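You operate a simulated robot arm through the tools that you are given. There is no shell and no other tool. Be economical: measure what you need, move in short steps, check, and stop when the job is done.

You are at the controls of a simulated robot arm. One attempt, no reset.

TASK
Put one of the signs from the upper shelf of the rack on the lower shelf of the rack. Take the white shim block with the largest size on its label from the top of the green trolley and put it in the cu reject. Put the green basket on the press shelf. Take the white block on the back of the sample bench and put it away on the top of the right motor table. Put the jar from the back of the sample bench in the py worn tub. Shut the meter cover. Do these in any order. Set down upright: sign, white shim block, green basket, jar.
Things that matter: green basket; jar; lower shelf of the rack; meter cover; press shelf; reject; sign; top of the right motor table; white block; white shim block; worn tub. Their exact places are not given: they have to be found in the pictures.

It is judged by the outcome, as a careful person would: the job done as asked, and still so three seconds after it is handed in. It fails if anything else is knocked over, pushed out of place, dropped, spilled or broken. Lids that push on must go on centred and level and be pressed home; caps that screw on are set level and turned clockwise until they are tight.

THE ROBOT
A 6-joint arm with a two-finger gripper on a trunk, on a base that drives. Base frame: it is fixed to the floor where the robot stands at the start and does not move with it; the origin is under the middle of the robot, x ahead of it, y to its left, z up. Units: m, rad, N and s.
Its first joint turns from -2.897 to 2.897 rad. Places, roughly: green basket (12x8x12 cm) [-1.2, 1.4, 0.4]; jar [-2.5, 0.75, 0.75]; lower shelf of the rack (24x60 cm) [0.86, -0.16, 0.96]; meter cover [-2.2, 1.2, 1]; press shelf (23x18 cm) [-1.7, 4.06, 0.96]; reject (21x14 cm) [-2.06, -0.84, 0.8]; sign [0.75, -0.25, 1.5]; top of the right motor table [-0.7, 3.6, 0.8]; white block (3x4x3 cm) [-2, 1, 0.8]; white shim block [-1, 1.25, 0.75]; worn tub (21x16 cm) [-1.38, 1.34, 0.82]. Payload 2.54 kg.
The tool frame sits at the grasp point between the pads (the TCP): z along the fingers, y along the line on which they close. The tips reach 0.03 m beyond it. Largest opening 0.116 m; the body of the gripper starts 0.095 m behind the TCP.
Orientation is told as [roll, pitch, yaw] about the base's x, y, z axes, in that order, counted from this pose: with the fingers straight down and closing along the base's y, the tool's x points along the base's -x, its y along +y and its z along -z.

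THE INTERFACE
- The arm moves only by the tool arm_command. Its argument "motion" is a list of rows, each an object (a shift or turn left out is 0, a gripper value left out holds the last) with "delta_pos": the shift along the tool's x, y, z in units of 30 mm (1.0 is 30 mm), a list of three; "dr": the turn, a rotation vector about the tool's x, y, z in units of 8 degrees (1.0 is 8 degrees), a list of three; "hand": the opening, from 0 (shut) to 1 (fully open). In form: [{"delta_pos": [x, y, z], "dr": [ax, ay, az], "hand": hand}, ...]. A call has 1 to 20 rows; each row shifts and turns the commanded pose from where the row before left it, along the tool's axes as they then stand. A call with a number of a shift or a turn outside -1 to 1 is refused whole. A row lasts 0.2 s, in which the tool goes at most 0.05 m and 0.15 rad; a call with a longer step from one row to the next is refused whole, and so is a gripper value outside its range. Where a pose cannot be reached the arm comes as near as it can. A force on the tool above 40 N (or 10 N above the force at the start of the call, whichever is more), or a blocked arm, ends the call early, and 0.2 s more pass. Each finger travels about 0.072 m/s and halts on what it meets, pressing with about 25 N; the grip force reading is that of the motor and also rises with nothing between the fingers. The clock runs only during rows and for 0.2 s after the last one: add rows that do not move to give the fingers time. It gives the time, the measured TCP pose, the force on the tool (base axes), the opening and the grip force at its end, in the units of the frame above (readings bear some noise), with the torque about the TCP (base axes, N m) and any sound that the robot's microphone picked up, and new pictures: "show" is both (left out), scene, wrist or none.
- Cameras (640 x 400 px; columns grow to the right, rows downward): "scene" is now at [-0.024, 0.1218, 1.4274]; the picture's right is [-0.25, -0.97, 0.00], its down [-0.33, 0.08, -0.94] and it looks along [0.91, -0.23, -0.34] (base axes); focal length 291 px, centre (320, 200). "wrist" rides on the gripper at [0.069, -0.015, -0.122] in the tool frame; the picture's right is [0.21, 0.98, 0.00], its down [-0.83, 0.18, -0.53] and it looks along [-0.52, 0.12, 0.85] (tool axes); focal length 251 px, centre (320, 200).
- base_move(legs): drives the robot by 1 to 6 legs, each [ahead, left, turn to the left] in m, m and rad, along the robot's own axes; the way and the turn of a leg run together, so that a leg with both is an arc; at most 1.5 m and 3.142 rad a leg. The arm and the cameras ride along, it lands a little off, and it stops where it bumps. It gives what a move gives, and a new picture of the scene camera.
- turn_head(pan, tilt): turns the head with the scene camera to pan (to the left, within 2.094 rad either way) and tilt (down, from -0.506 to 1.204), counted from straight ahead of the robot. It gives what a move gives, and a new picture of the scene camera.
- pixel_to_xyz(camera, pixels): for up to 12 pixels [column, row] of the newest picture of that camera ("zoom" is the newest enlarged one), the place [x, y, z] in the base frame of the surface seen there, good to about 0.002 m, but the place of the scene camera against the robot may be out by one fixed shift of up to 0.012 m in any direction. The clock stands still meanwhile.
- zoom(camera, box): a new picture of the part [left, top, right, bottom] of that camera's present view, enlarged. The clock stands still meanwhile.
- finish_job(): hands the job in; it is judged then, once.

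Keep the steps short. Do not move on a guess: measure, check each grasp and each placing, and mend mistakes. In all there are 117 turns and 260 pictures (those below and enlarged ones count). Leave the gripper open and the arm clear of the work at the hand-in unless told otherwise, and finish with a single line.

The tools are called by a JSON object that holds its "api" and its "payload". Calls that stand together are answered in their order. arm_command: Moves the arm, as the interface text tells. Its arguments: {"type":"object","properties":{"motion":{"type":"array","items":{"type":"object","properties":{"delta_pos":{"type":"array","items":{"type":"number"}},"dr":{"type":"array","items":{"type":"number"}},"hand":{"type":"number"}}}},"show":{"type":"string","enum":["both","scene","wrist","none"]}},"required":["motion"]} The other tools are called the same way: base_move (legs) drives the base; turn_head (pan, tilt) turns the head that bears the scene camera; pixel_to_xyz (camera, pixels) gives the place of the surface under pixels of a picture; zoom (camera, box) takes an enlarged picture of a part of a camera's view; finish_job () hands the job in.

At the start:

```text
clock: 0.0
ee_pos: [0.6656, 0.1237, 1.0008]
tool_rot: [-0.001, -0.001, 0.0]
ft_force: [-0.3, -0.1, 0.0]
wrist_torque: [-0.01, 0.01, -0.03]
finger_gap: 0.1158
grip_force: 0.1
robot x, y, heading: [-0.0011, 0.0014, -0.001]
head pan, tilt: [-0.251, 0.347]
```

scene: 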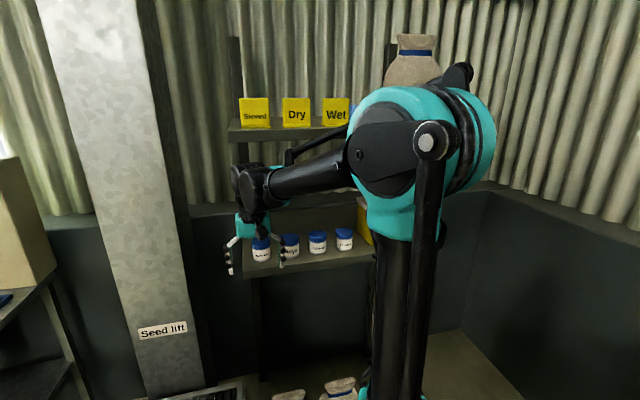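
wrist: 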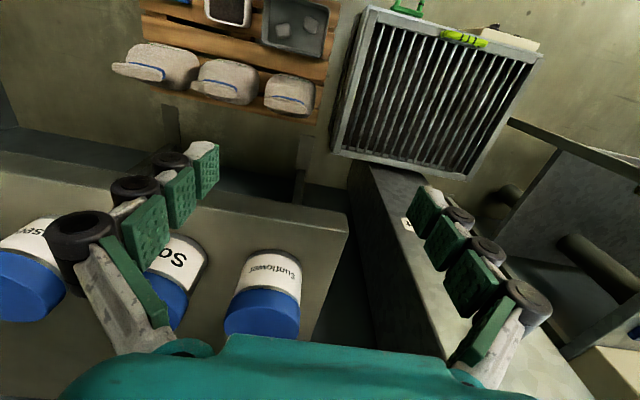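

I see three yellow signs on the upper shelf (row ~112) and jars on the lower shelf. I measure signs and shelf first, and zoom.

{"api": "zoom", "payload": {"camera": "scene", "box": [220, 80, 400, 280]}}

{"api": "pixel_to_xyz", "payload": {"camera": "scene", "pixels": [[254, 103], [254, 123], [242, 112], [267, 112], [285, 112], [308, 112], [232, 132], [300, 137], [300, 258], [250, 270], [360, 250], [365, 220]]}}

```text
2.00 times, centred on (310, 180) of scene
```

zoom: 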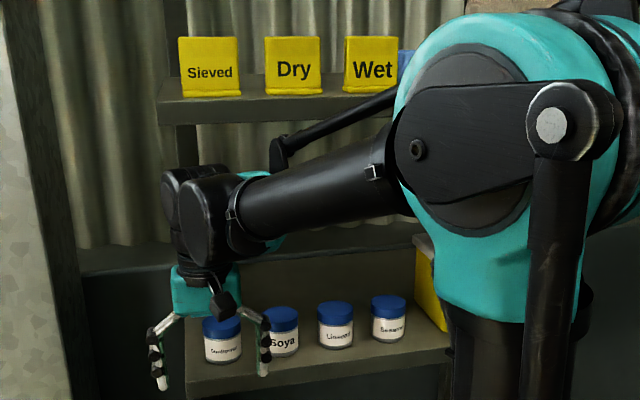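

```text
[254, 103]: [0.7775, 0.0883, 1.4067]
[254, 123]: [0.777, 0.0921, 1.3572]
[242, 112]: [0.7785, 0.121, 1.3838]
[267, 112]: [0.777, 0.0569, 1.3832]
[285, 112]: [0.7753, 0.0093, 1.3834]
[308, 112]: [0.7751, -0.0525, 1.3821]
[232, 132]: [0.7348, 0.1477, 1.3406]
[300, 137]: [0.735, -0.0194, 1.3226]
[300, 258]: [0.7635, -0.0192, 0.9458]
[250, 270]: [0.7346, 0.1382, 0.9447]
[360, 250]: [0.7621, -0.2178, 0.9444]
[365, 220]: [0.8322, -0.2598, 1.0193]
```

Let me look around: first to the left.

{"api": "turn_head", "payload": {"pan": 1.0, "tilt": 0.35}}

{"api": "turn_head", "payload": {"pan": 2.09, "tilt": 0.35}}

{"api": "turn_head", "payload": {"pan": -2.09, "tilt": 0.35}}

{"api": "turn_head", "payload": {"pan": -0.6, "tilt": 0.35}}

```text
clock: 1.4
ee_pos: [0.6656, 0.1237, 1.0]
tool_rot: [0.0, 0.001, -0.001]
ft_force: [0.1, 0.3, 0.1]
wrist_torque: [0.01, 0.0, -0.02]
finger_gap: 0.116
grip_force: 0.1
robot x, y, heading: [0.001, -0.0016, 0.002]
head pan, tilt: [1.0, 0.351]
```

scene: 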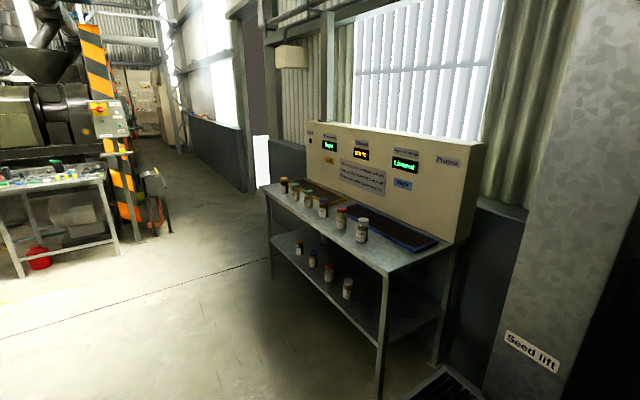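

```text
clock: 2.8
ee_pos: [0.6659, 0.1228, 1.0]
tool_rot: [-0.001, 0.002, 0.001]
ft_force: [-0.2, 0.5, 0.4]
wrist_torque: [-0.01, 0.0, 0.01]
finger_gap: 0.1159
grip_force: 0.0
robot x, y, heading: [-0.0004, -0.0031, 0.002]
head pan, tilt: [2.089, 0.351]
```

scene: 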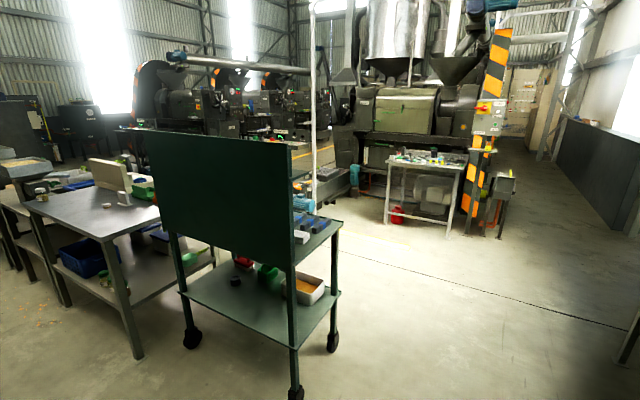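

```text
clock: 6.2
ee_pos: [0.6651, 0.1217, 1.0001]
tool_rot: [0.001, 0.001, 0.0]
ft_force: [-0.9, -0.7, -0.2]
wrist_torque: [0.0, -0.06, -0.01]
finger_gap: 0.116
grip_force: 0.1
robot x, y, heading: [-0.0006, 0.0031, 0.0]
head pan, tilt: [-2.089, 0.351]
```

scene: 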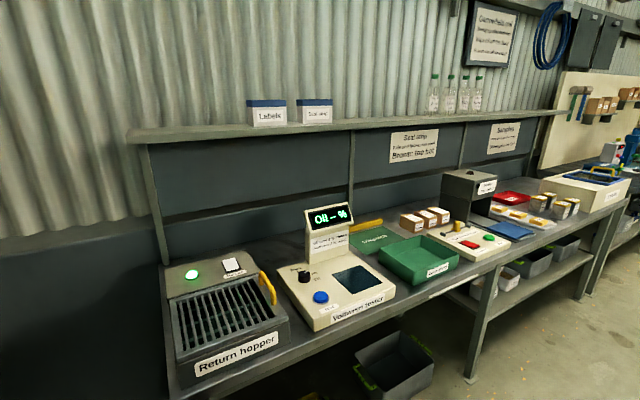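

```text
clock: 7.7
ee_pos: [0.6657, 0.1233, 0.9997]
tool_rot: [0.001, 0.0, 0.001]
ft_force: [0.7, -0.2, -0.4]
wrist_torque: [-0.03, -0.02, 0.02]
finger_gap: 0.1157
grip_force: 0.1
robot x, y, heading: [0.0027, 0.0008, -0.003]
head pan, tilt: [-0.6, 0.351]
```

scene: 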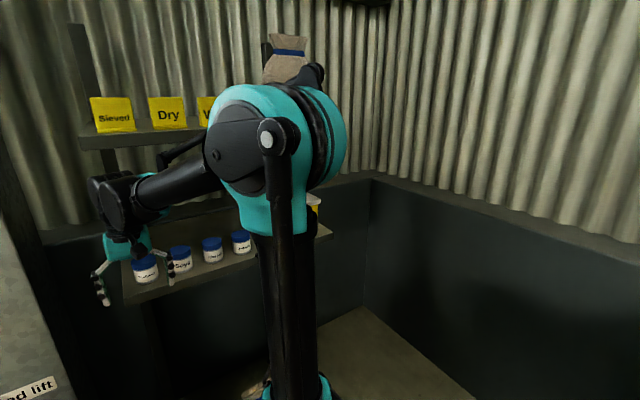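

Signs are in reach; I back the robot off 0.3 m for room, and look at the rack.

{"api": "base_move", "payload": {"legs": [[-0.3, 0, 0]]}}

{"api": "arm_command", "payload": {"motion": [{"dr": [0, -1, 0], "delta_pos": [0, 0, -1]}, {"dr": [0, -1, 0], "delta_pos": [0, 0, -1]}, {"dr": [0, -1, 0], "delta_pos": [0, 0, -1]}, {"dr": [0, -1, 0], "delta_pos": [0, 0, -1]}, {"dr": [0, -1, 0], "delta_pos": [0, 0, -1]}, {"dr": [0, -0.6, 0], "delta_pos": [0, 0, -1]}]}}

```text
clock: 9.8
ee_pos: [0.3632, 0.1264, 0.9999]
tool_rot: [0.0, 0.0, 0.007]
ft_force: [-0.2, -0.2, -0.4]
wrist_torque: [0.0, -0.03, 0.04]
finger_gap: 0.1162
grip_force: 0.0
robot x, y, heading: [-0.2992, -0.0014, 0.011]
head pan, tilt: [-0.6, 0.351]
```

scene: 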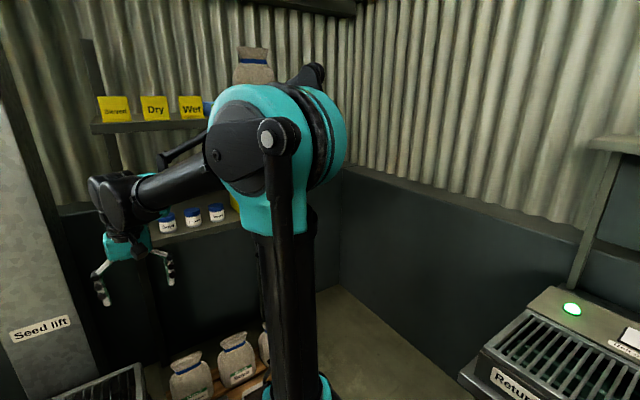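

```text
clock: 11.2
ee_pos: [0.305, 0.1245, 1.1643]
tool_rot: [0.002, -0.784, 0.005]
ft_force: [-0.3, -0.4, 0.2]
wrist_torque: [-0.02, -0.04, 0.04]
finger_gap: 0.116
grip_force: 0.0
robot x, y, heading: [-0.3001, -0.0016, 0.001]
head pan, tilt: [-0.6, 0.351]
```

scene: 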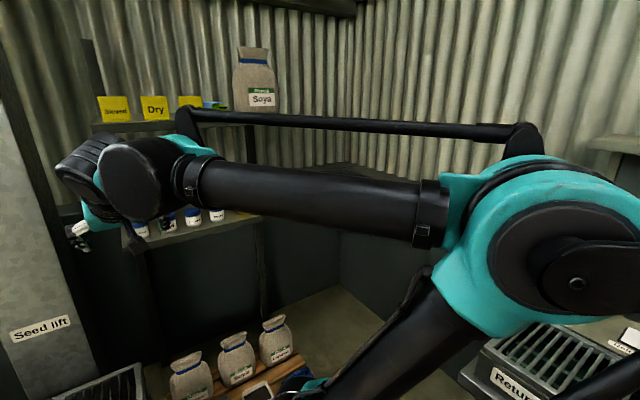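
wrist: 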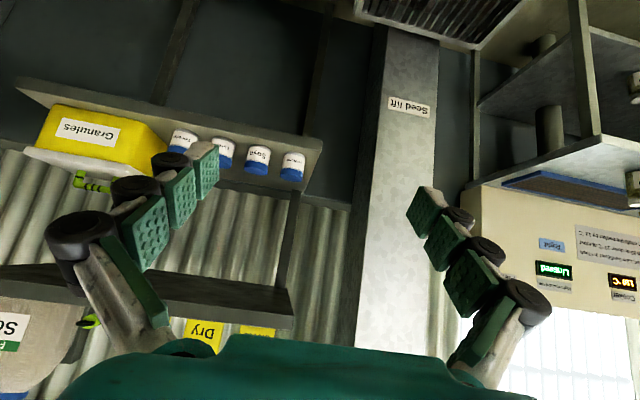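

The lower shelf holds a Granules box and four jars. I measure its free space with the wrist camera.

{"api": "zoom", "payload": {"camera": "wrist", "box": [0, 60, 340, 272]}}

{"api": "pixel_to_xyz", "payload": {"camera": "wrist", "pixels": [[292, 160], [257, 153], [222, 148], [183, 137], [321, 148], [312, 168], [145, 115], [165, 140], [100, 130], [20, 95], [200, 335], [300, 180]]}}

```text
1.88 times, centred on (170, 166) of wrist
```

zoom: 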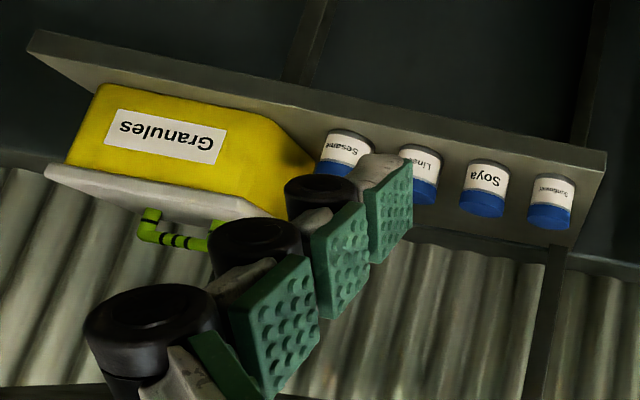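

```text
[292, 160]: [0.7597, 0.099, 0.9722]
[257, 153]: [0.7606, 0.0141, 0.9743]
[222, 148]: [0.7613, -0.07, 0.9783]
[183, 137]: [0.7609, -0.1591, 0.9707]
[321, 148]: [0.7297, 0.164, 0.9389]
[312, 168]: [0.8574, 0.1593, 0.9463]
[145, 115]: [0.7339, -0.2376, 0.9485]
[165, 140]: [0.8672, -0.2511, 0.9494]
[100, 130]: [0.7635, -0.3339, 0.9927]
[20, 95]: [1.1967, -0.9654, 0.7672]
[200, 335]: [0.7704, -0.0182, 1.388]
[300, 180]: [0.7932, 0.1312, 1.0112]
```

Space behind the jars (x 0.83–0.97) is free, but the wrist camera under the hand would come near the jars. I roll the hand 180° so the camera rides above.

{"api": "arm_command", "payload": {"motion": [{"dr": [0, 0, 1]}, {"dr": [0, 0, 1]}, {"dr": [0, 0, 1]}, {"dr": [0, 0, 1]}, {"dr": [0, 0, 1]}, {"dr": [0, 0, 1]}, {"dr": [0, 0, 1]}, {"dr": [0, 0, 1]}, {"dr": [0, 0, 1]}, {"dr": [0, 0, 1]}, {"dr": [0, 0, 1]}, {"dr": [0, 0, 1]}, {"dr": [0, 0, 1]}, {"dr": [0, 0, 1]}, {"dr": [0, 0, 1]}, {"dr": [0, 0, 1]}, {"dr": [0, 0, 1]}, {"dr": [0, 0, 1]}, {"dr": [0, 0, 1]}, {"dr": [0, 0, 1]}], "show": "none"}}

{"api": "arm_command", "payload": {"motion": [{"dr": [0, 0, 1]}, {"dr": [0, 0, 1]}, {"dr": [0, 0, 0.5]}]}}

```text
clock: 15.4
ee_pos: [0.3473, 0.0126, 1.1645]
tool_rot: [0.318, 0.724, -2.656]
ft_force: [-0.1, -0.1, -0.4]
wrist_torque: [-0.06, -0.01, 0.0]
finger_gap: 0.116
grip_force: 0.1
out of reach, approached as far as the arm can: row 16, 17, 18, 19, 20
robot x, y, heading: [-0.2979, -0.0025, 0.011]
head pan, tilt: [-0.6, 0.351]
```

```text
clock: 16.2
ee_pos: [0.3486, -0.0577, 1.1645]
tool_rot: [-0.007, 0.781, -3.133]
ft_force: [-0.4, 0.2, 0.2]
wrist_torque: [-0.03, -0.03, -0.02]
finger_gap: 0.1161
grip_force: 0.1
out of reach, approached as far as the arm can: row 1, 2, 3
robot x, y, heading: [-0.3001, 0.0002, 0.007]
head pan, tilt: [-0.6, 0.351]
```

scene: 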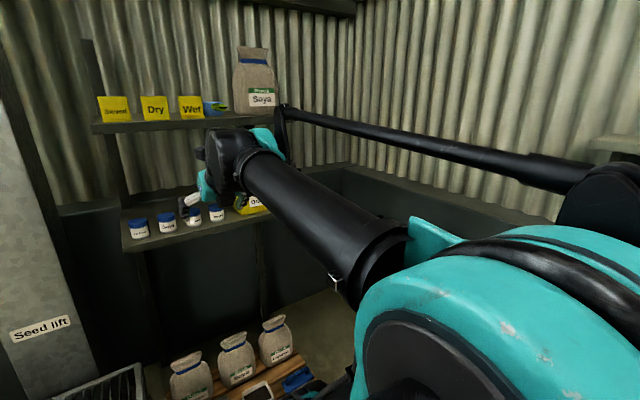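
wrist: 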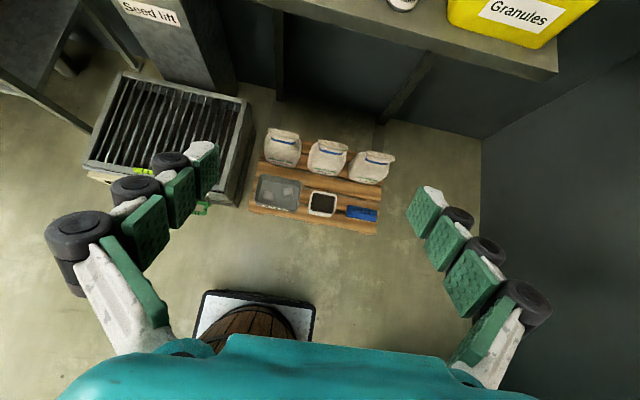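

{"api": "zoom", "payload": {"camera": "scene", "box": [85, 80, 245, 180]}}

{"api": "arm_command", "payload": {"motion": [{"delta_pos": [0.7, 0, -0.7]}, {"delta_pos": [0.7, 0, -0.7]}, {"delta_pos": [0.7, 0, -0.7]}, {"delta_pos": [0.7, 0, -0.7]}, {"delta_pos": [0.7, 0, -0.7]}, {"delta_pos": [0.7, 0, -0.7]}, {"delta_pos": [0.7, 0, -0.7]}, {"delta_pos": [0.7, 0, -0.7]}]}}

```text
4.00 times, centred on (165, 130) of scene
```

zoom: 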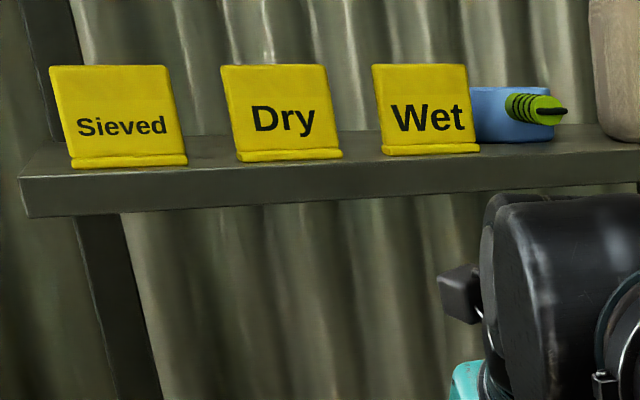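

```text
clock: 18.0
ee_pos: [0.3507, -0.0586, 1.4022]
tool_rot: [-0.003, 0.782, -3.133]
ft_force: [1.2, 0.5, 0.9]
wrist_torque: [-0.04, -0.01, -0.01]
finger_gap: 0.1161
grip_force: 0.1
robot x, y, heading: [-0.3038, -0.0038, 0.005]
head pan, tilt: [-0.6, 0.351]
```

scene: 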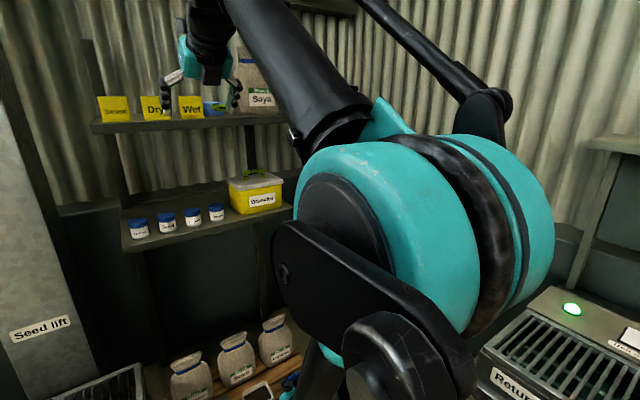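
wrist: 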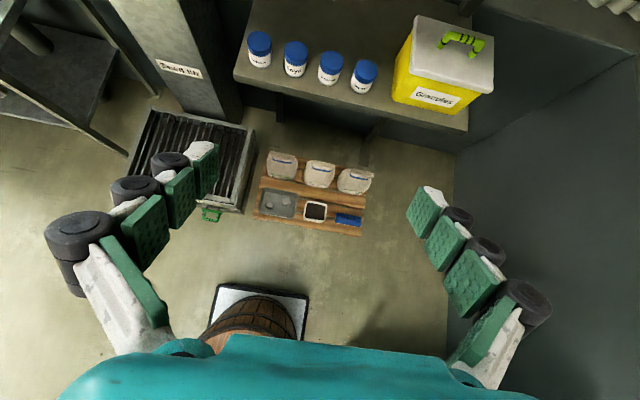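

Hand is flipped properly. Signs are leaning plates with a foot. I drive 0.15 m ahead afterwards; first raise the hand and line it up with "Sieved" (y≈0.09).

{"api": "arm_command", "payload": {"motion": [{"delta_pos": [0.9, -0.82, 0.275]}, {"delta_pos": [0.9, -0.82, 0.275]}, {"delta_pos": [0.9, -0.82, 0.275]}, {"delta_pos": [0.9, -0.82, 0.275]}, {"delta_pos": [0.9, -0.82, 0.275]}, {"delta_pos": [0.9, -0.82, 0.275]}]}}

```text
clock: 19.4
ee_pos: [0.4884, -0.0617, 1.4789]
tool_rot: [-0.008, 0.784, -3.122]
ft_force: [-0.8, 0.3, 0.7]
wrist_torque: [0.01, -0.01, 0.03]
finger_gap: 0.1162
grip_force: 0.1
out of reach, approached as far as the arm can: row 1, 2, 3, 4, 5, 6
robot x, y, heading: [-0.2999, 0.0004, 0.009]
head pan, tilt: [-0.6, 0.351]
```

scene: 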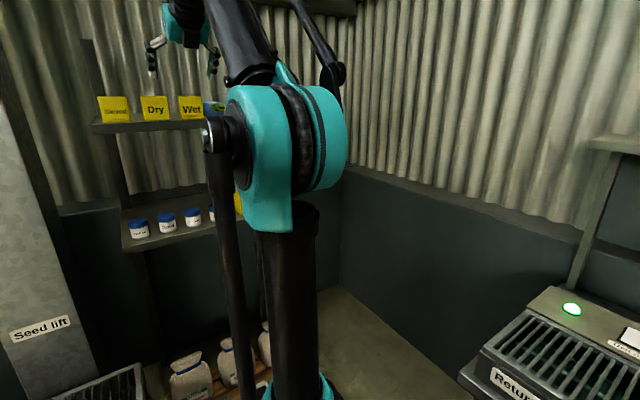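
wrist: 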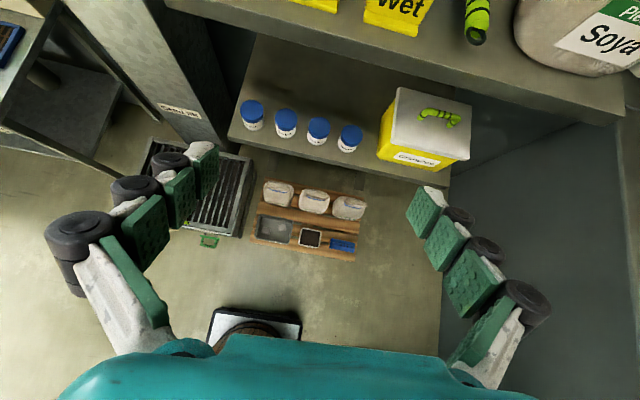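

Flipped, the arm can't go further left, so I will strafe the base left instead. Check the column's clearance first.

{"api": "pixel_to_xyz", "payload": {"camera": "scene", "pixels": [[60, 200], [90, 350], [130, 385], [20, 250], [112, 100], [112, 116], [101, 110], [128, 110]]}}

{"api": "pixel_to_xyz", "payload": {"camera": "wrist", "pixels": [[392, 17], [410, 25], [368, 15], [375, 23], [330, 15], [460, 60], [300, 60], [310, 95], [220, 240], [180, 60]]}}

```text
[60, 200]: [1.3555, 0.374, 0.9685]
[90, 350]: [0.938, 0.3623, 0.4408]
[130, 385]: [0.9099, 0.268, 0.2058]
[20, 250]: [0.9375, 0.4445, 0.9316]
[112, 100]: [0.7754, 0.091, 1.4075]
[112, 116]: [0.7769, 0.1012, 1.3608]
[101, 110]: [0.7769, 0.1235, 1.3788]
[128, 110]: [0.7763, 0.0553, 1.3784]
```

```text
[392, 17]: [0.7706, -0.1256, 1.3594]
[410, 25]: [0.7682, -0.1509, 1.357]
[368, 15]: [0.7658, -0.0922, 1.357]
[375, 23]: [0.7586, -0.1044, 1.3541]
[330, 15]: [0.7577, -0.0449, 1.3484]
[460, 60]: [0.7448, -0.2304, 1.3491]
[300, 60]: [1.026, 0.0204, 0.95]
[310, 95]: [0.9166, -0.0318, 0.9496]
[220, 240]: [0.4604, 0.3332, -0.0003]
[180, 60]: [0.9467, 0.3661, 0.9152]
```

{"api": "pixel_to_xyz", "payload": {"camera": "wrist", "pixels": [[250, 330], [215, 318], [298, 318], [150, 170], [235, 230], [245, 165], [265, 240], [350, 255]]}}

```text
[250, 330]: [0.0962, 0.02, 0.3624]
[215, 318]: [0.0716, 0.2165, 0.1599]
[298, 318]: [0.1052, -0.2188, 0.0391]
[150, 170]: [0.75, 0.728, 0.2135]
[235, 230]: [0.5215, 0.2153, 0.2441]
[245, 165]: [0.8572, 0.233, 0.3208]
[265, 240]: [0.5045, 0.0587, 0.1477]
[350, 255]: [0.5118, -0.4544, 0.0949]
```

Floor stuff starts at x≈0.5; base front reaches ~0.4 ahead of centre. Moving 0.15 ahead and 0.15 left is safe; the hand stays at x≈0.64, z 1.48, clear of the signs.

{"api": "base_move", "payload": {"legs": [[0.15, 0.15, 0]]}}

{"api": "arm_command", "payload": {"motion": [{}], "show": "wrist"}}

```text
clock: 21.0
ee_pos: [0.6375, 0.0941, 1.4779]
tool_rot: [-0.008, 0.782, -3.117]
ft_force: [0.3, 0.7, -0.2]
wrist_torque: [0.01, 0.02, 0.0]
finger_gap: 0.116
grip_force: 0.0
robot x, y, heading: [-0.1569, 0.1498, 0.009]
head pan, tilt: [-0.6, 0.351]
```

scene: 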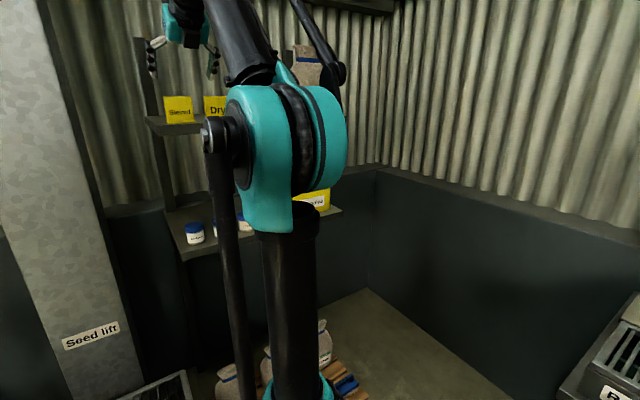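

```text
clock: 21.4
ee_pos: [0.6369, 0.094, 1.4794]
tool_rot: [-0.009, 0.784, -3.116]
ft_force: [0.7, -0.4, 0.1]
wrist_torque: [-0.01, -0.04, 0.02]
finger_gap: 0.1159
grip_force: 0.0
robot x, y, heading: [-0.1533, 0.1434, 0.016]
head pan, tilt: [-0.6, 0.351]
```

wrist: 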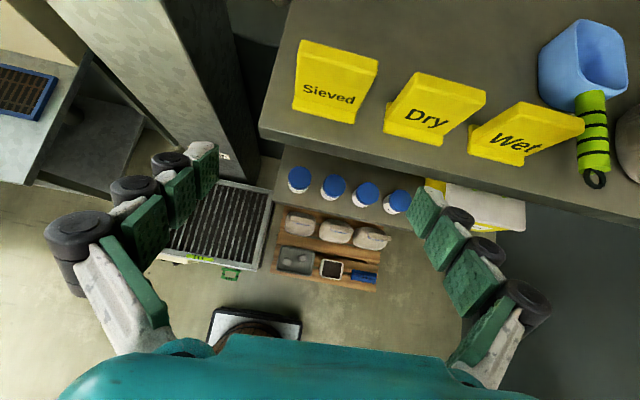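

{"api": "pixel_to_xyz", "payload": {"camera": "wrist", "pixels": [[302, 45], [374, 64], [297, 108], [352, 120], [294, 113], [350, 124], [330, 75], [380, 90], [297, 80], [364, 95], [260, 130]]}}

```text
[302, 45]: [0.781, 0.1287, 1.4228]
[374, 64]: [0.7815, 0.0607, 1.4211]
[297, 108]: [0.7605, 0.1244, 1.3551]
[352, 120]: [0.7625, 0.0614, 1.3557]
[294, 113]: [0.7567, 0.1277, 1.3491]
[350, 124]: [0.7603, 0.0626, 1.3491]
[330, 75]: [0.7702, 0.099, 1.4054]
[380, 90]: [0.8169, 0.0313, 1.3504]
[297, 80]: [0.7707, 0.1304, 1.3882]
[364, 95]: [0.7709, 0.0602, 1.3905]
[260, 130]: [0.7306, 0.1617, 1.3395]
```

Sign "Sieved": y 0.0605–0.130, plate x≈0.775, height to 1.425. Hand is lined up. I narrow the fingers to 0.1 m and move in.

{"api": "arm_command", "payload": {"motion": [{"hand": 0.86}, {"delta_pos": [0.2355, 0, 0.872]}, {"delta_pos": [0.2355, 0, 0.872]}, {"delta_pos": [0.2355, 0, 0.872]}, {"delta_pos": [0.2355, 0, 0.872]}, {"delta_pos": [0.2355, 0, 0.872]}, {"delta_pos": [0.2355, 0, 0.872]}], "show": "wrist"}}

```text
clock: 23.0
ee_pos: [0.7789, 0.0932, 1.3944]
tool_rot: [-0.013, 0.786, -3.106]
ft_force: [-0.3, 0.0, -0.4]
wrist_torque: [0.01, 0.01, 0.01]
finger_gap: 0.0996
grip_force: 0.2
out of reach, approached as far as the arm can: row 6
robot x, y, heading: [-0.155, 0.1458, 0.011]
head pan, tilt: [-0.6, 0.351]
```

wrist: 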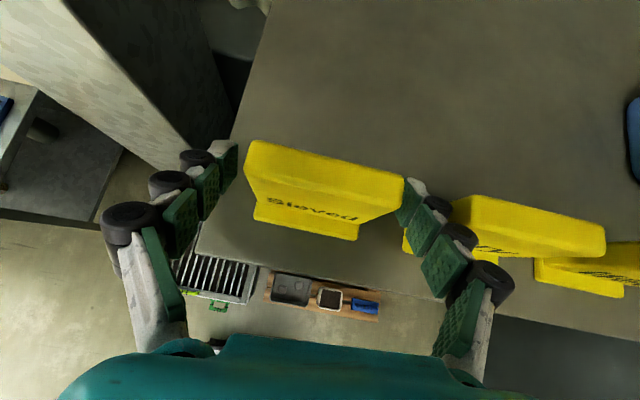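

Sign stands between the pads. Close.

{"api": "arm_command", "payload": {"motion": [{"hand": 0.4}, {}, {}, {}], "show": "wrist"}}

```text
clock: 24.0
ee_pos: [0.7795, 0.0937, 1.3945]
tool_rot: [-0.012, 0.783, -3.106]
ft_force: [-0.3, 0.1, -0.1]
wrist_torque: [-0.02, 0.03, 0.03]
finger_gap: 0.0736
grip_force: 25.2
robot x, y, heading: [-0.1558, 0.1493, 0.015]
head pan, tilt: [-0.6, 0.351]
```

wrist: 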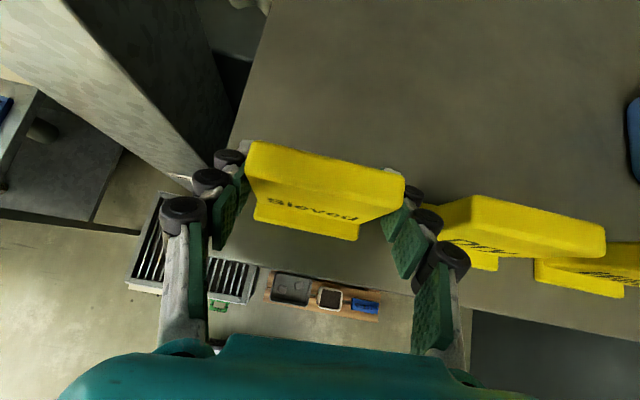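

Gripped (0.0736, 25 N). Lift 5 cm and draw back.

{"api": "arm_command", "payload": {"motion": [{"delta_pos": [0.59, 0, -0.59]}, {"delta_pos": [0.59, 0, -0.59]}, {"delta_pos": [-0.8, 0, -0.8]}, {"delta_pos": [-0.8, 0, -0.8]}, {"delta_pos": [-0.8, 0, -0.8]}, {"delta_pos": [-0.8, 0, -0.8]}, {"delta_pos": [-0.8, 0, -0.8]}, {"delta_pos": [-0.8, 0, -0.8]}, {"delta_pos": [-0.8, 0, -0.8]}]}}

```text
clock: 26.0
ee_pos: [0.5423, 0.0846, 1.4481]
tool_rot: [-0.01, 0.783, -3.116]
ft_force: [0.7, -0.7, -0.8]
wrist_torque: [0.01, 0.03, 0.01]
finger_gap: 0.0736
grip_force: 24.6
robot x, y, heading: [-0.1513, 0.1487, 0.013]
head pan, tilt: [-0.6, 0.351]
```

scene: 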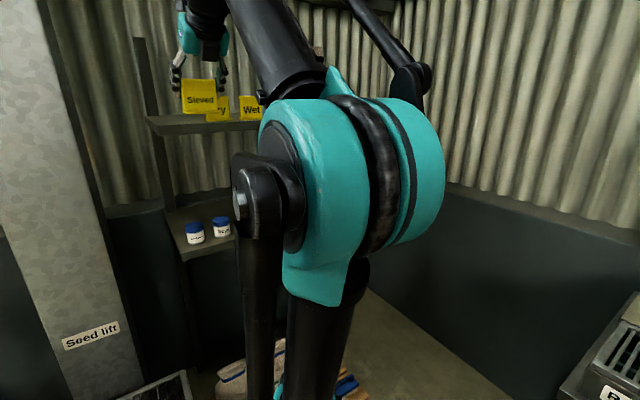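
wrist: 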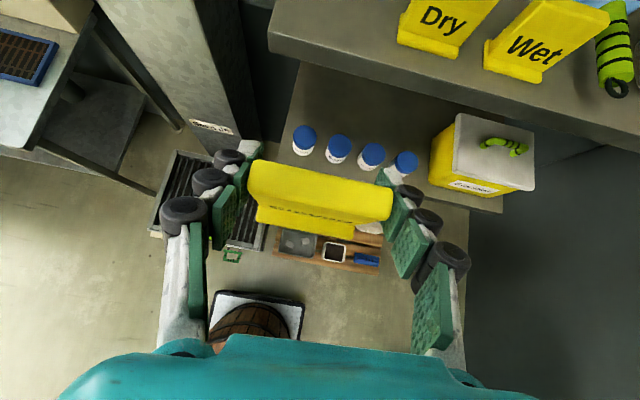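

{"api": "arm_command", "payload": {"motion": [{"delta_pos": [-0.849, 0.235, 0.849]}, {"delta_pos": [-0.849, 0.235, 0.849]}, {"delta_pos": [-0.849, 0.235, 0.849]}, {"delta_pos": [-0.849, 0.235, 0.849]}, {"delta_pos": [-0.849, 0.235, 0.849]}, {"delta_pos": [-0.849, 0.235, 0.849]}, {"delta_pos": [-0.849, 0.235, 0.849]}, {"delta_pos": [-0.849, 0.235, 0.849]}, {"delta_pos": [-0.849, 0.235, 0.849]}, {"delta_pos": [-0.849, 0.235, 0.849]}], "show": "wrist"}}

{"api": "base_move", "payload": {"legs": [[0.08, 0, -0.013]]}}

{"api": "arm_command", "payload": {"motion": [{}], "show": "wrist"}}

```text
clock: 28.2
ee_pos: [0.5437, 0.0184, 1.0863]
tool_rot: [-0.009, 0.784, -3.116]
ft_force: [0.2, -0.4, -0.6]
wrist_torque: [0.0, -0.01, 0.0]
finger_gap: 0.0734
grip_force: 24.9
robot x, y, heading: [-0.1504, 0.148, 0.016]
head pan, tilt: [-0.6, 0.351]
```

wrist: 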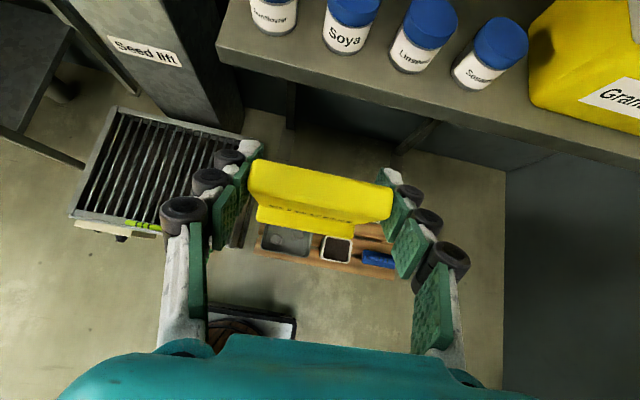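

```text
clock: 29.3
ee_pos: [0.6234, 0.0113, 1.0855]
tool_rot: [-0.007, 0.783, -3.128]
ft_force: [-0.1, -0.2, -0.1]
wrist_torque: [0.0, 0.03, -0.02]
finger_gap: 0.0733
grip_force: 25.0
robot x, y, heading: [-0.0696, 0.1549, -0.004]
head pan, tilt: [-0.6, 0.351]
```

scene: 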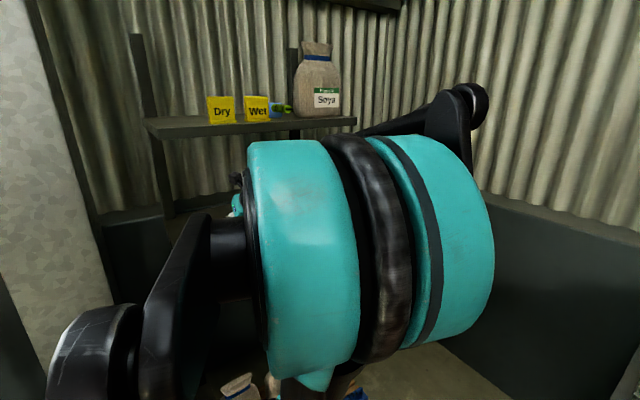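

```text
clock: 29.7
ee_pos: [0.6237, 0.0115, 1.0859]
tool_rot: [-0.01, 0.784, -3.128]
ft_force: [0.5, 0.8, 0.4]
wrist_torque: [0.01, 0.01, 0.03]
finger_gap: 0.0731
grip_force: 24.7
robot x, y, heading: [-0.0743, 0.1501, 0.0]
head pan, tilt: [-0.6, 0.351]
```

wrist: 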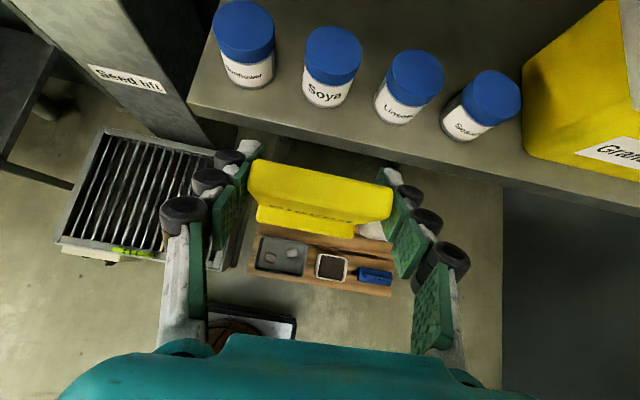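

{"api": "pixel_to_xyz", "payload": {"camera": "wrist", "pixels": [[333, 45], [333, 30], [310, 45], [358, 48], [418, 70], [490, 95], [245, 20], [400, 20], [420, 35], [312, 10], [460, 50]]}}

```text
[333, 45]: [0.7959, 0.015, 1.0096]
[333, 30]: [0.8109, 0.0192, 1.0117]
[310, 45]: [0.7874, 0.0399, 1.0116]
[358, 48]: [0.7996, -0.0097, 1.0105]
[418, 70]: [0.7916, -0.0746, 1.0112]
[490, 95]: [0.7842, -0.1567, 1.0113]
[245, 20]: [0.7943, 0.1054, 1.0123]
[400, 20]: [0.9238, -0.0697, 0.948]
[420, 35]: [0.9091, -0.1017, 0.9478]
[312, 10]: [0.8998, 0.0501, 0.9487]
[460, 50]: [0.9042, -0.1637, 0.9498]
```

Jar tops are at 1.0115; sign's foot is at ≈1.04. Forward 0.262 over the jars.

{"api": "arm_command", "payload": {"motion": [{"delta_pos": [0.772, 0, 0.772]}, {"delta_pos": [0.772, 0, 0.772]}, {"delta_pos": [0.772, 0, 0.772]}, {"delta_pos": [0.772, 0, 0.772]}, {"delta_pos": [0.772, 0, 0.772]}, {"delta_pos": [0.772, 0, 0.772]}, {"delta_pos": [0.772, 0, 0.772]}, {"delta_pos": [0.772, 0, 0.772]}], "show": "wrist"}}

```text
clock: 31.5
ee_pos: [0.8858, 0.0172, 1.0877]
tool_rot: [-0.008, 0.783, -3.129]
ft_force: [-0.5, 0.0, -0.4]
wrist_torque: [0.01, -0.04, 0.02]
finger_gap: 0.0734
grip_force: 25.0
robot x, y, heading: [-0.0702, 0.1489, -0.004]
head pan, tilt: [-0.6, 0.351]
```

wrist: 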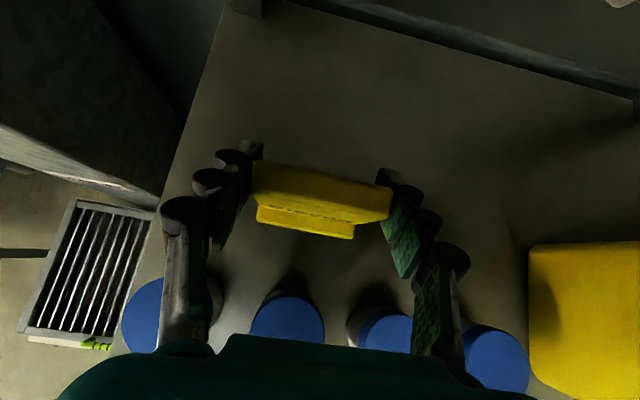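

Space behind is clear. Lower 0.091.

{"api": "arm_command", "payload": {"motion": [{"delta_pos": [-0.6, 0, 0.6]}, {"delta_pos": [-0.6, 0, 0.6]}, {"delta_pos": [-0.5, 0, 0.5]}, {"delta_pos": [-0.3, 0, 0.3]}, {"delta_pos": [-0.15, 0, 0.15]}], "show": "wrist"}}

```text
clock: 32.7
ee_pos: [0.8855, 0.0169, 0.9951]
tool_rot: [-0.008, 0.785, -3.127]
ft_force: [2.8, 3.3, 22.2]
wrist_torque: [-0.01, -0.26, 0.0]
finger_gap: 0.0739
grip_force: 25.1
robot x, y, heading: [-0.0718, 0.1488, 0.004]
head pan, tilt: [-0.6, 0.351]
```

wrist: 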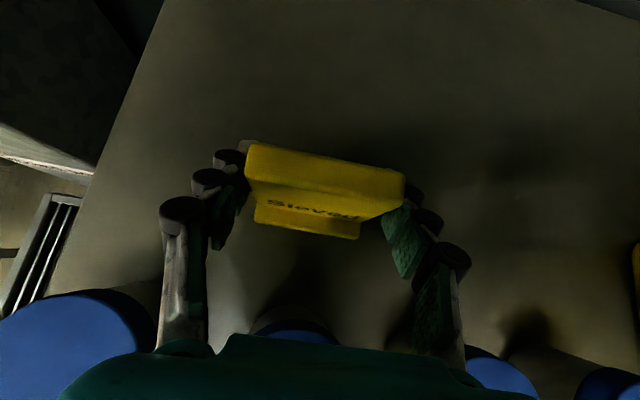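

Contact (22 N). Open and draw straight back out along the fingers, slightly opened.

{"api": "arm_command", "payload": {"motion": [{"hand": 0.86}, {}, {}, {"delta_pos": [0, 0, -0.8]}, {"delta_pos": [0, 0, -0.8]}, {"delta_pos": [0, 0, -0.8]}, {"delta_pos": [0, 0, -0.8]}, {"delta_pos": [-0.5, 0, -0.7]}, {"delta_pos": [-0.7, 0, -0.7]}, {"delta_pos": [-0.7, 0, -0.7]}, {"delta_pos": [-0.7, 0, -0.7]}, {"delta_pos": [-0.7, 0, -0.7]}, {"delta_pos": [-0.7, 0, -0.7]}], "show": "wrist"}}

```text
clock: 35.5
ee_pos: [0.6423, 0.013, 1.0657]
tool_rot: [-0.009, 0.784, -3.128]
ft_force: [-0.1, 0.1, -0.4]
wrist_torque: [-0.01, 0.05, 0.0]
finger_gap: 0.0996
grip_force: 0.2
robot x, y, heading: [-0.0671, 0.154, -0.002]
head pan, tilt: [-0.6, 0.351]
```

wrist: 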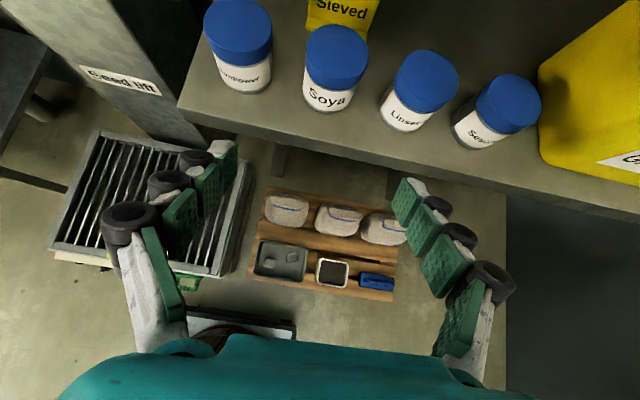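

Sign stands on the lower shelf behind "Soya", jars in place. Now back off and return the hand to the tool-down pose.

{"api": "base_move", "payload": {"legs": [[-0.45, 0, 0]]}}

{"api": "arm_command", "payload": {"motion": [{"dr": [0, 0, -1], "delta_pos": [0.5, 0, 0.3], "hand": 1}, {"dr": [0, 0, -1]}, {"dr": [0, 0, -1]}, {"dr": [0, 0, -1]}, {"dr": [0, 0, -1]}, {"dr": [0, 0, -1]}, {"dr": [0, 0, -1]}, {"dr": [0, 0, -1]}, {"dr": [0, 0, -1]}, {"dr": [0, 0, -1]}, {"dr": [0, 0, -1]}, {"dr": [0, 0, -1]}, {"dr": [0, 0, -1]}, {"dr": [0, 0, -1]}, {"dr": [0, 0, -1]}, {"dr": [0, 0, -1]}, {"dr": [0, 0, -1]}, {"dr": [0, 0, -1]}, {"dr": [0, 0, -1]}, {"dr": [0, 0, -1]}], "show": "none"}}

{"api": "arm_command", "payload": {"motion": [{"dr": [0, 0, -1]}, {"dr": [0, 0, -1]}, {"dr": [0, 0, -0.5]}, {"dr": [0, 1, 0]}, {"dr": [0, 1, 0]}, {"dr": [0, 1, 0]}, {"dr": [0, 1, 0]}, {"dr": [0, 1, 0]}, {"dr": [0, 0.6, 0]}], "show": "scene"}}

```text
clock: 38.1
ee_pos: [0.2079, 0.0132, 1.0674]
tool_rot: [-0.01, 0.783, -3.129]
ft_force: [0.2, 0.0, -0.9]
wrist_torque: [0.05, -0.02, 0.0]
finger_gap: 0.0997
grip_force: 0.0
robot x, y, heading: [-0.5066, 0.1544, 0.001]
head pan, tilt: [-0.6, 0.351]
```

scene: 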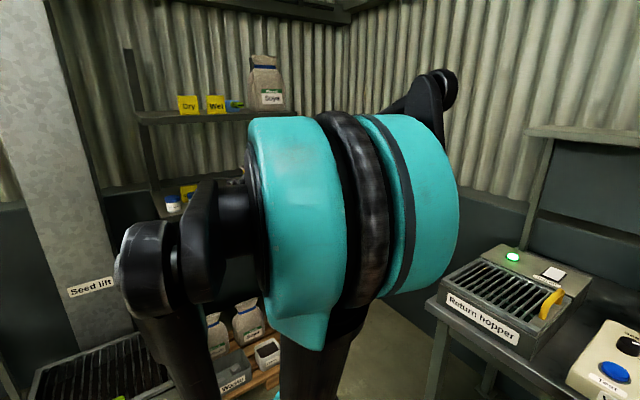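

```text
clock: 42.4
ee_pos: [0.2237, 0.013, 1.0715]
tool_rot: [0.333, -0.723, -0.458]
ft_force: [-0.3, 0.3, 0.1]
wrist_torque: [-0.02, -0.01, 0.03]
finger_gap: 0.116
grip_force: 0.0
robot x, y, heading: [-0.5074, 0.1496, -0.002]
head pan, tilt: [-0.6, 0.351]
```

```text
clock: 44.4
ee_pos: [0.2246, 0.0123, 1.0703]
tool_rot: [0.005, 0.0, 0.02]
ft_force: [-0.6, 0.2, -0.2]
wrist_torque: [0.02, -0.04, -0.02]
finger_gap: 0.116
grip_force: 0.0
robot x, y, heading: [-0.5054, 0.1486, 0.0]
head pan, tilt: [-0.6, 0.351]
```

scene: 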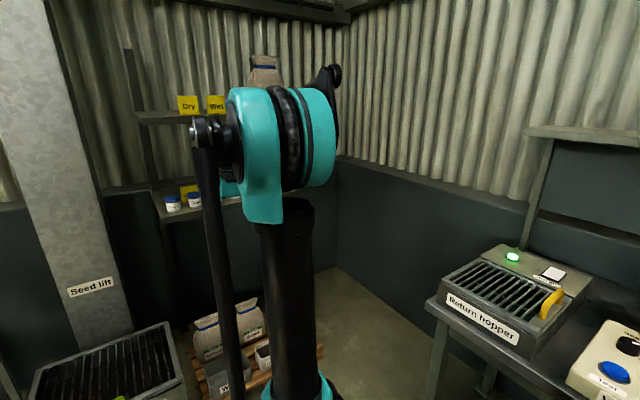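

Now look towards the trolley and sample bench.

{"api": "turn_head", "payload": {"pan": 1.9, "tilt": 0.45}}

{"api": "pixel_to_xyz", "payload": {"camera": "scene", "pixels": [[320, 200], [320, 300], [200, 200], [200, 300], [450, 300], [100, 250], [100, 350], [500, 350]]}}

```text
clock: 46.6
ee_pos: [0.2242, 0.0132, 1.0724]
tool_rot: [0.006, -0.002, 0.02]
ft_force: [-0.9, -0.8, 0.1]
wrist_torque: [-0.01, -0.02, -0.02]
finger_gap: 0.1159
grip_force: 0.1
robot x, y, heading: [-0.5101, 0.1528, -0.002]
head pan, tilt: [1.901, 0.45]
```

scene: 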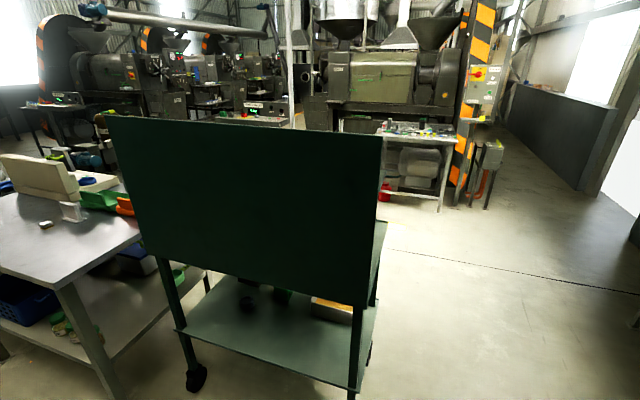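

```text
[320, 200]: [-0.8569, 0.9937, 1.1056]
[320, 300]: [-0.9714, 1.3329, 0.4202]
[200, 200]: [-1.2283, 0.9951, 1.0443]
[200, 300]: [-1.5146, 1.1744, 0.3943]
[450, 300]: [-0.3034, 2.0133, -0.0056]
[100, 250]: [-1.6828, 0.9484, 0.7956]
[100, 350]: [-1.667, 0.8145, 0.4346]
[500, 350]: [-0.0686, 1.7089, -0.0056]
```

The trolley's back panel stands at y≈1.0 (x −1.5…−0.67) and its open side faces +y. I drive around its right side to y≈2.4.

{"api": "base_move", "payload": {"legs": [[0.3, 0, 0], [0, 0, 1.571], [1.4, 0, 0], [0.85, 0, 0], [0, 0, 1.571]]}}

{"api": "turn_head", "payload": {"pan": 1.2, "tilt": 0.5}}

```text
clock: 66.9
ee_pos: [-0.9749, 2.5294, 1.07]
tool_rot: [0.009, -0.002, -3.121]
ft_force: [0.3, -0.4, 0.4]
wrist_torque: [0.0, -0.02, -0.02]
finger_gap: 0.1161
grip_force: 0.0
robot x, y, heading: [-0.2404, 2.3953, -3.143]
head pan, tilt: [1.901, 0.45]
```

scene: 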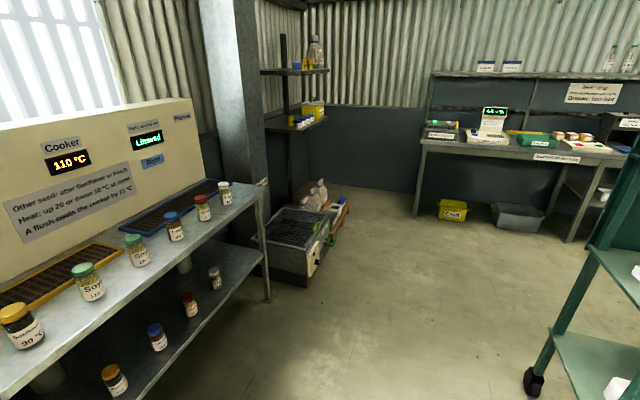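

```text
clock: 68.0
ee_pos: [-0.9753, 2.5298, 1.0703]
tool_rot: [0.007, -0.001, -3.12]
ft_force: [1.1, 0.0, 0.5]
wrist_torque: [0.01, -0.01, -0.01]
finger_gap: 0.1162
grip_force: 0.2
robot x, y, heading: [-0.2503, 2.3952, -3.138]
head pan, tilt: [1.201, 0.499]
```

scene: 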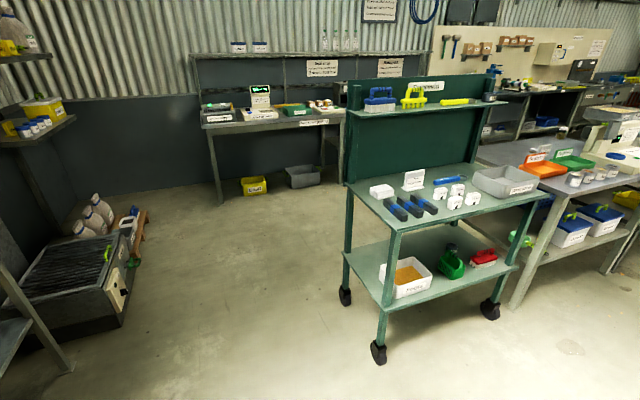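

{"api": "zoom", "payload": {"camera": "scene", "box": [340, 70, 560, 310]}}

{"api": "zoom", "payload": {"camera": "scene", "box": [360, 160, 550, 230]}}

{"api": "zoom", "payload": {"camera": "scene", "box": [480, 60, 640, 220]}}

```text
1.67 times, centred on (450, 190) of scene
```

zoom: 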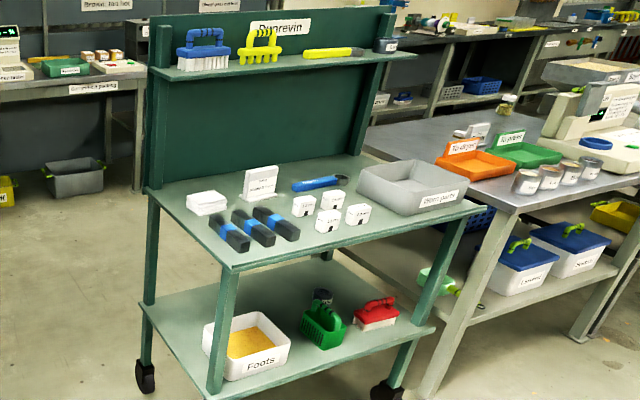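

```text
3.37 times, centred on (455, 195) of scene
```

zoom: 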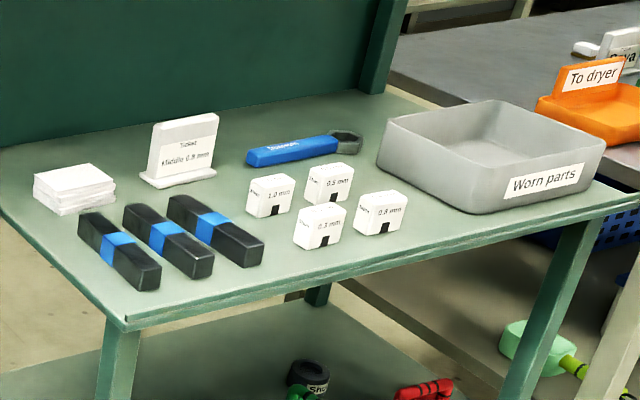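

```text
2.50 times, centred on (560, 140) of scene
```

zoom: 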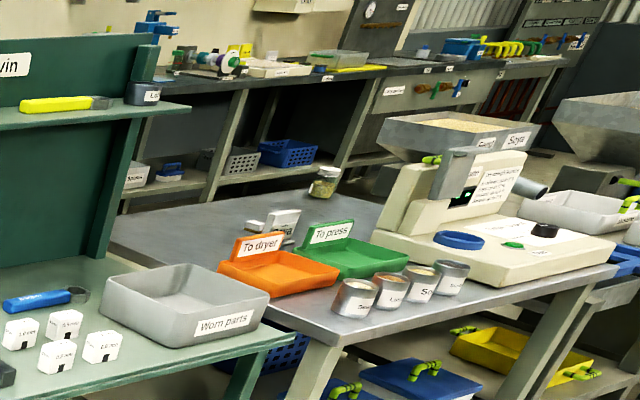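

Trolley: four white shim blocks (1.0, 0.5, 0.3, 0.8 mm?), "Worn parts" tub, green basket on the lower shelf. I drive over facing it.

{"api": "base_move", "payload": {"legs": [[0.8, 0, 0], [0, 0, 1.571], [0.15, 0, 0]]}}

{"api": "turn_head", "payload": {"pan": 0.3, "tilt": 0.7}}

{"api": "arm_command", "payload": {"motion": [{}], "show": "wrist"}}

```text
clock: 77.2
ee_pos: [-1.1281, 1.4993, 1.0703]
tool_rot: [0.007, -0.001, -1.48]
ft_force: [-0.4, 0.3, 0.0]
wrist_torque: [0.02, 0.01, -0.02]
finger_gap: 0.1161
grip_force: 0.1
robot x, y, heading: [-1.0407, 2.2348, -1.498]
head pan, tilt: [1.201, 0.499]
```

scene: 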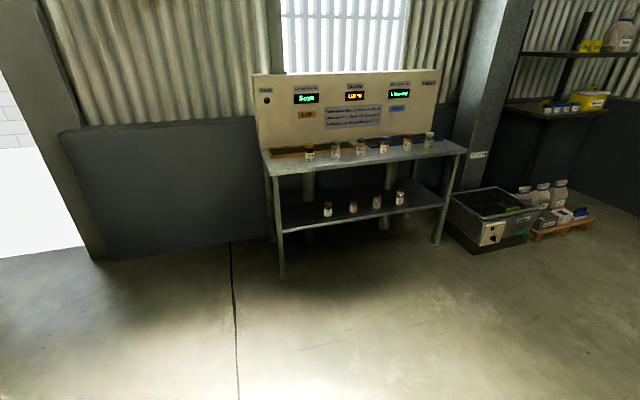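

```text
clock: 78.4
ee_pos: [-1.1281, 1.5, 1.0699]
tool_rot: [0.008, -0.001, -1.48]
ft_force: [-0.1, 0.0, -0.1]
wrist_torque: [0.02, 0.0, 0.01]
finger_gap: 0.1163
grip_force: 0.0
robot x, y, heading: [-1.0441, 2.2353, -1.5]
head pan, tilt: [0.3, 0.7]
```

scene: 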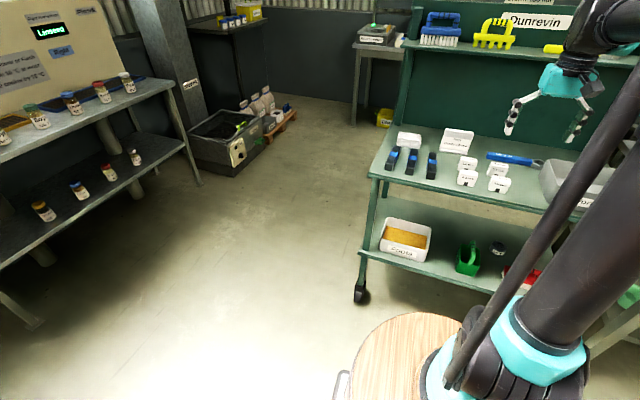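

```text
clock: 78.8
ee_pos: [-1.1279, 1.498, 1.0703]
tool_rot: [0.008, -0.001, -1.48]
ft_force: [0.0, 0.4, 0.2]
wrist_torque: [0.01, -0.02, -0.01]
finger_gap: 0.1161
grip_force: 0.1
robot x, y, heading: [-1.0468, 2.2376, -1.498]
head pan, tilt: [0.3, 0.7]
```

wrist: 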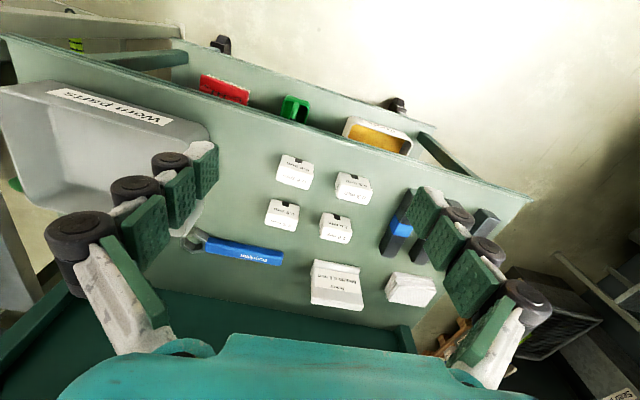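

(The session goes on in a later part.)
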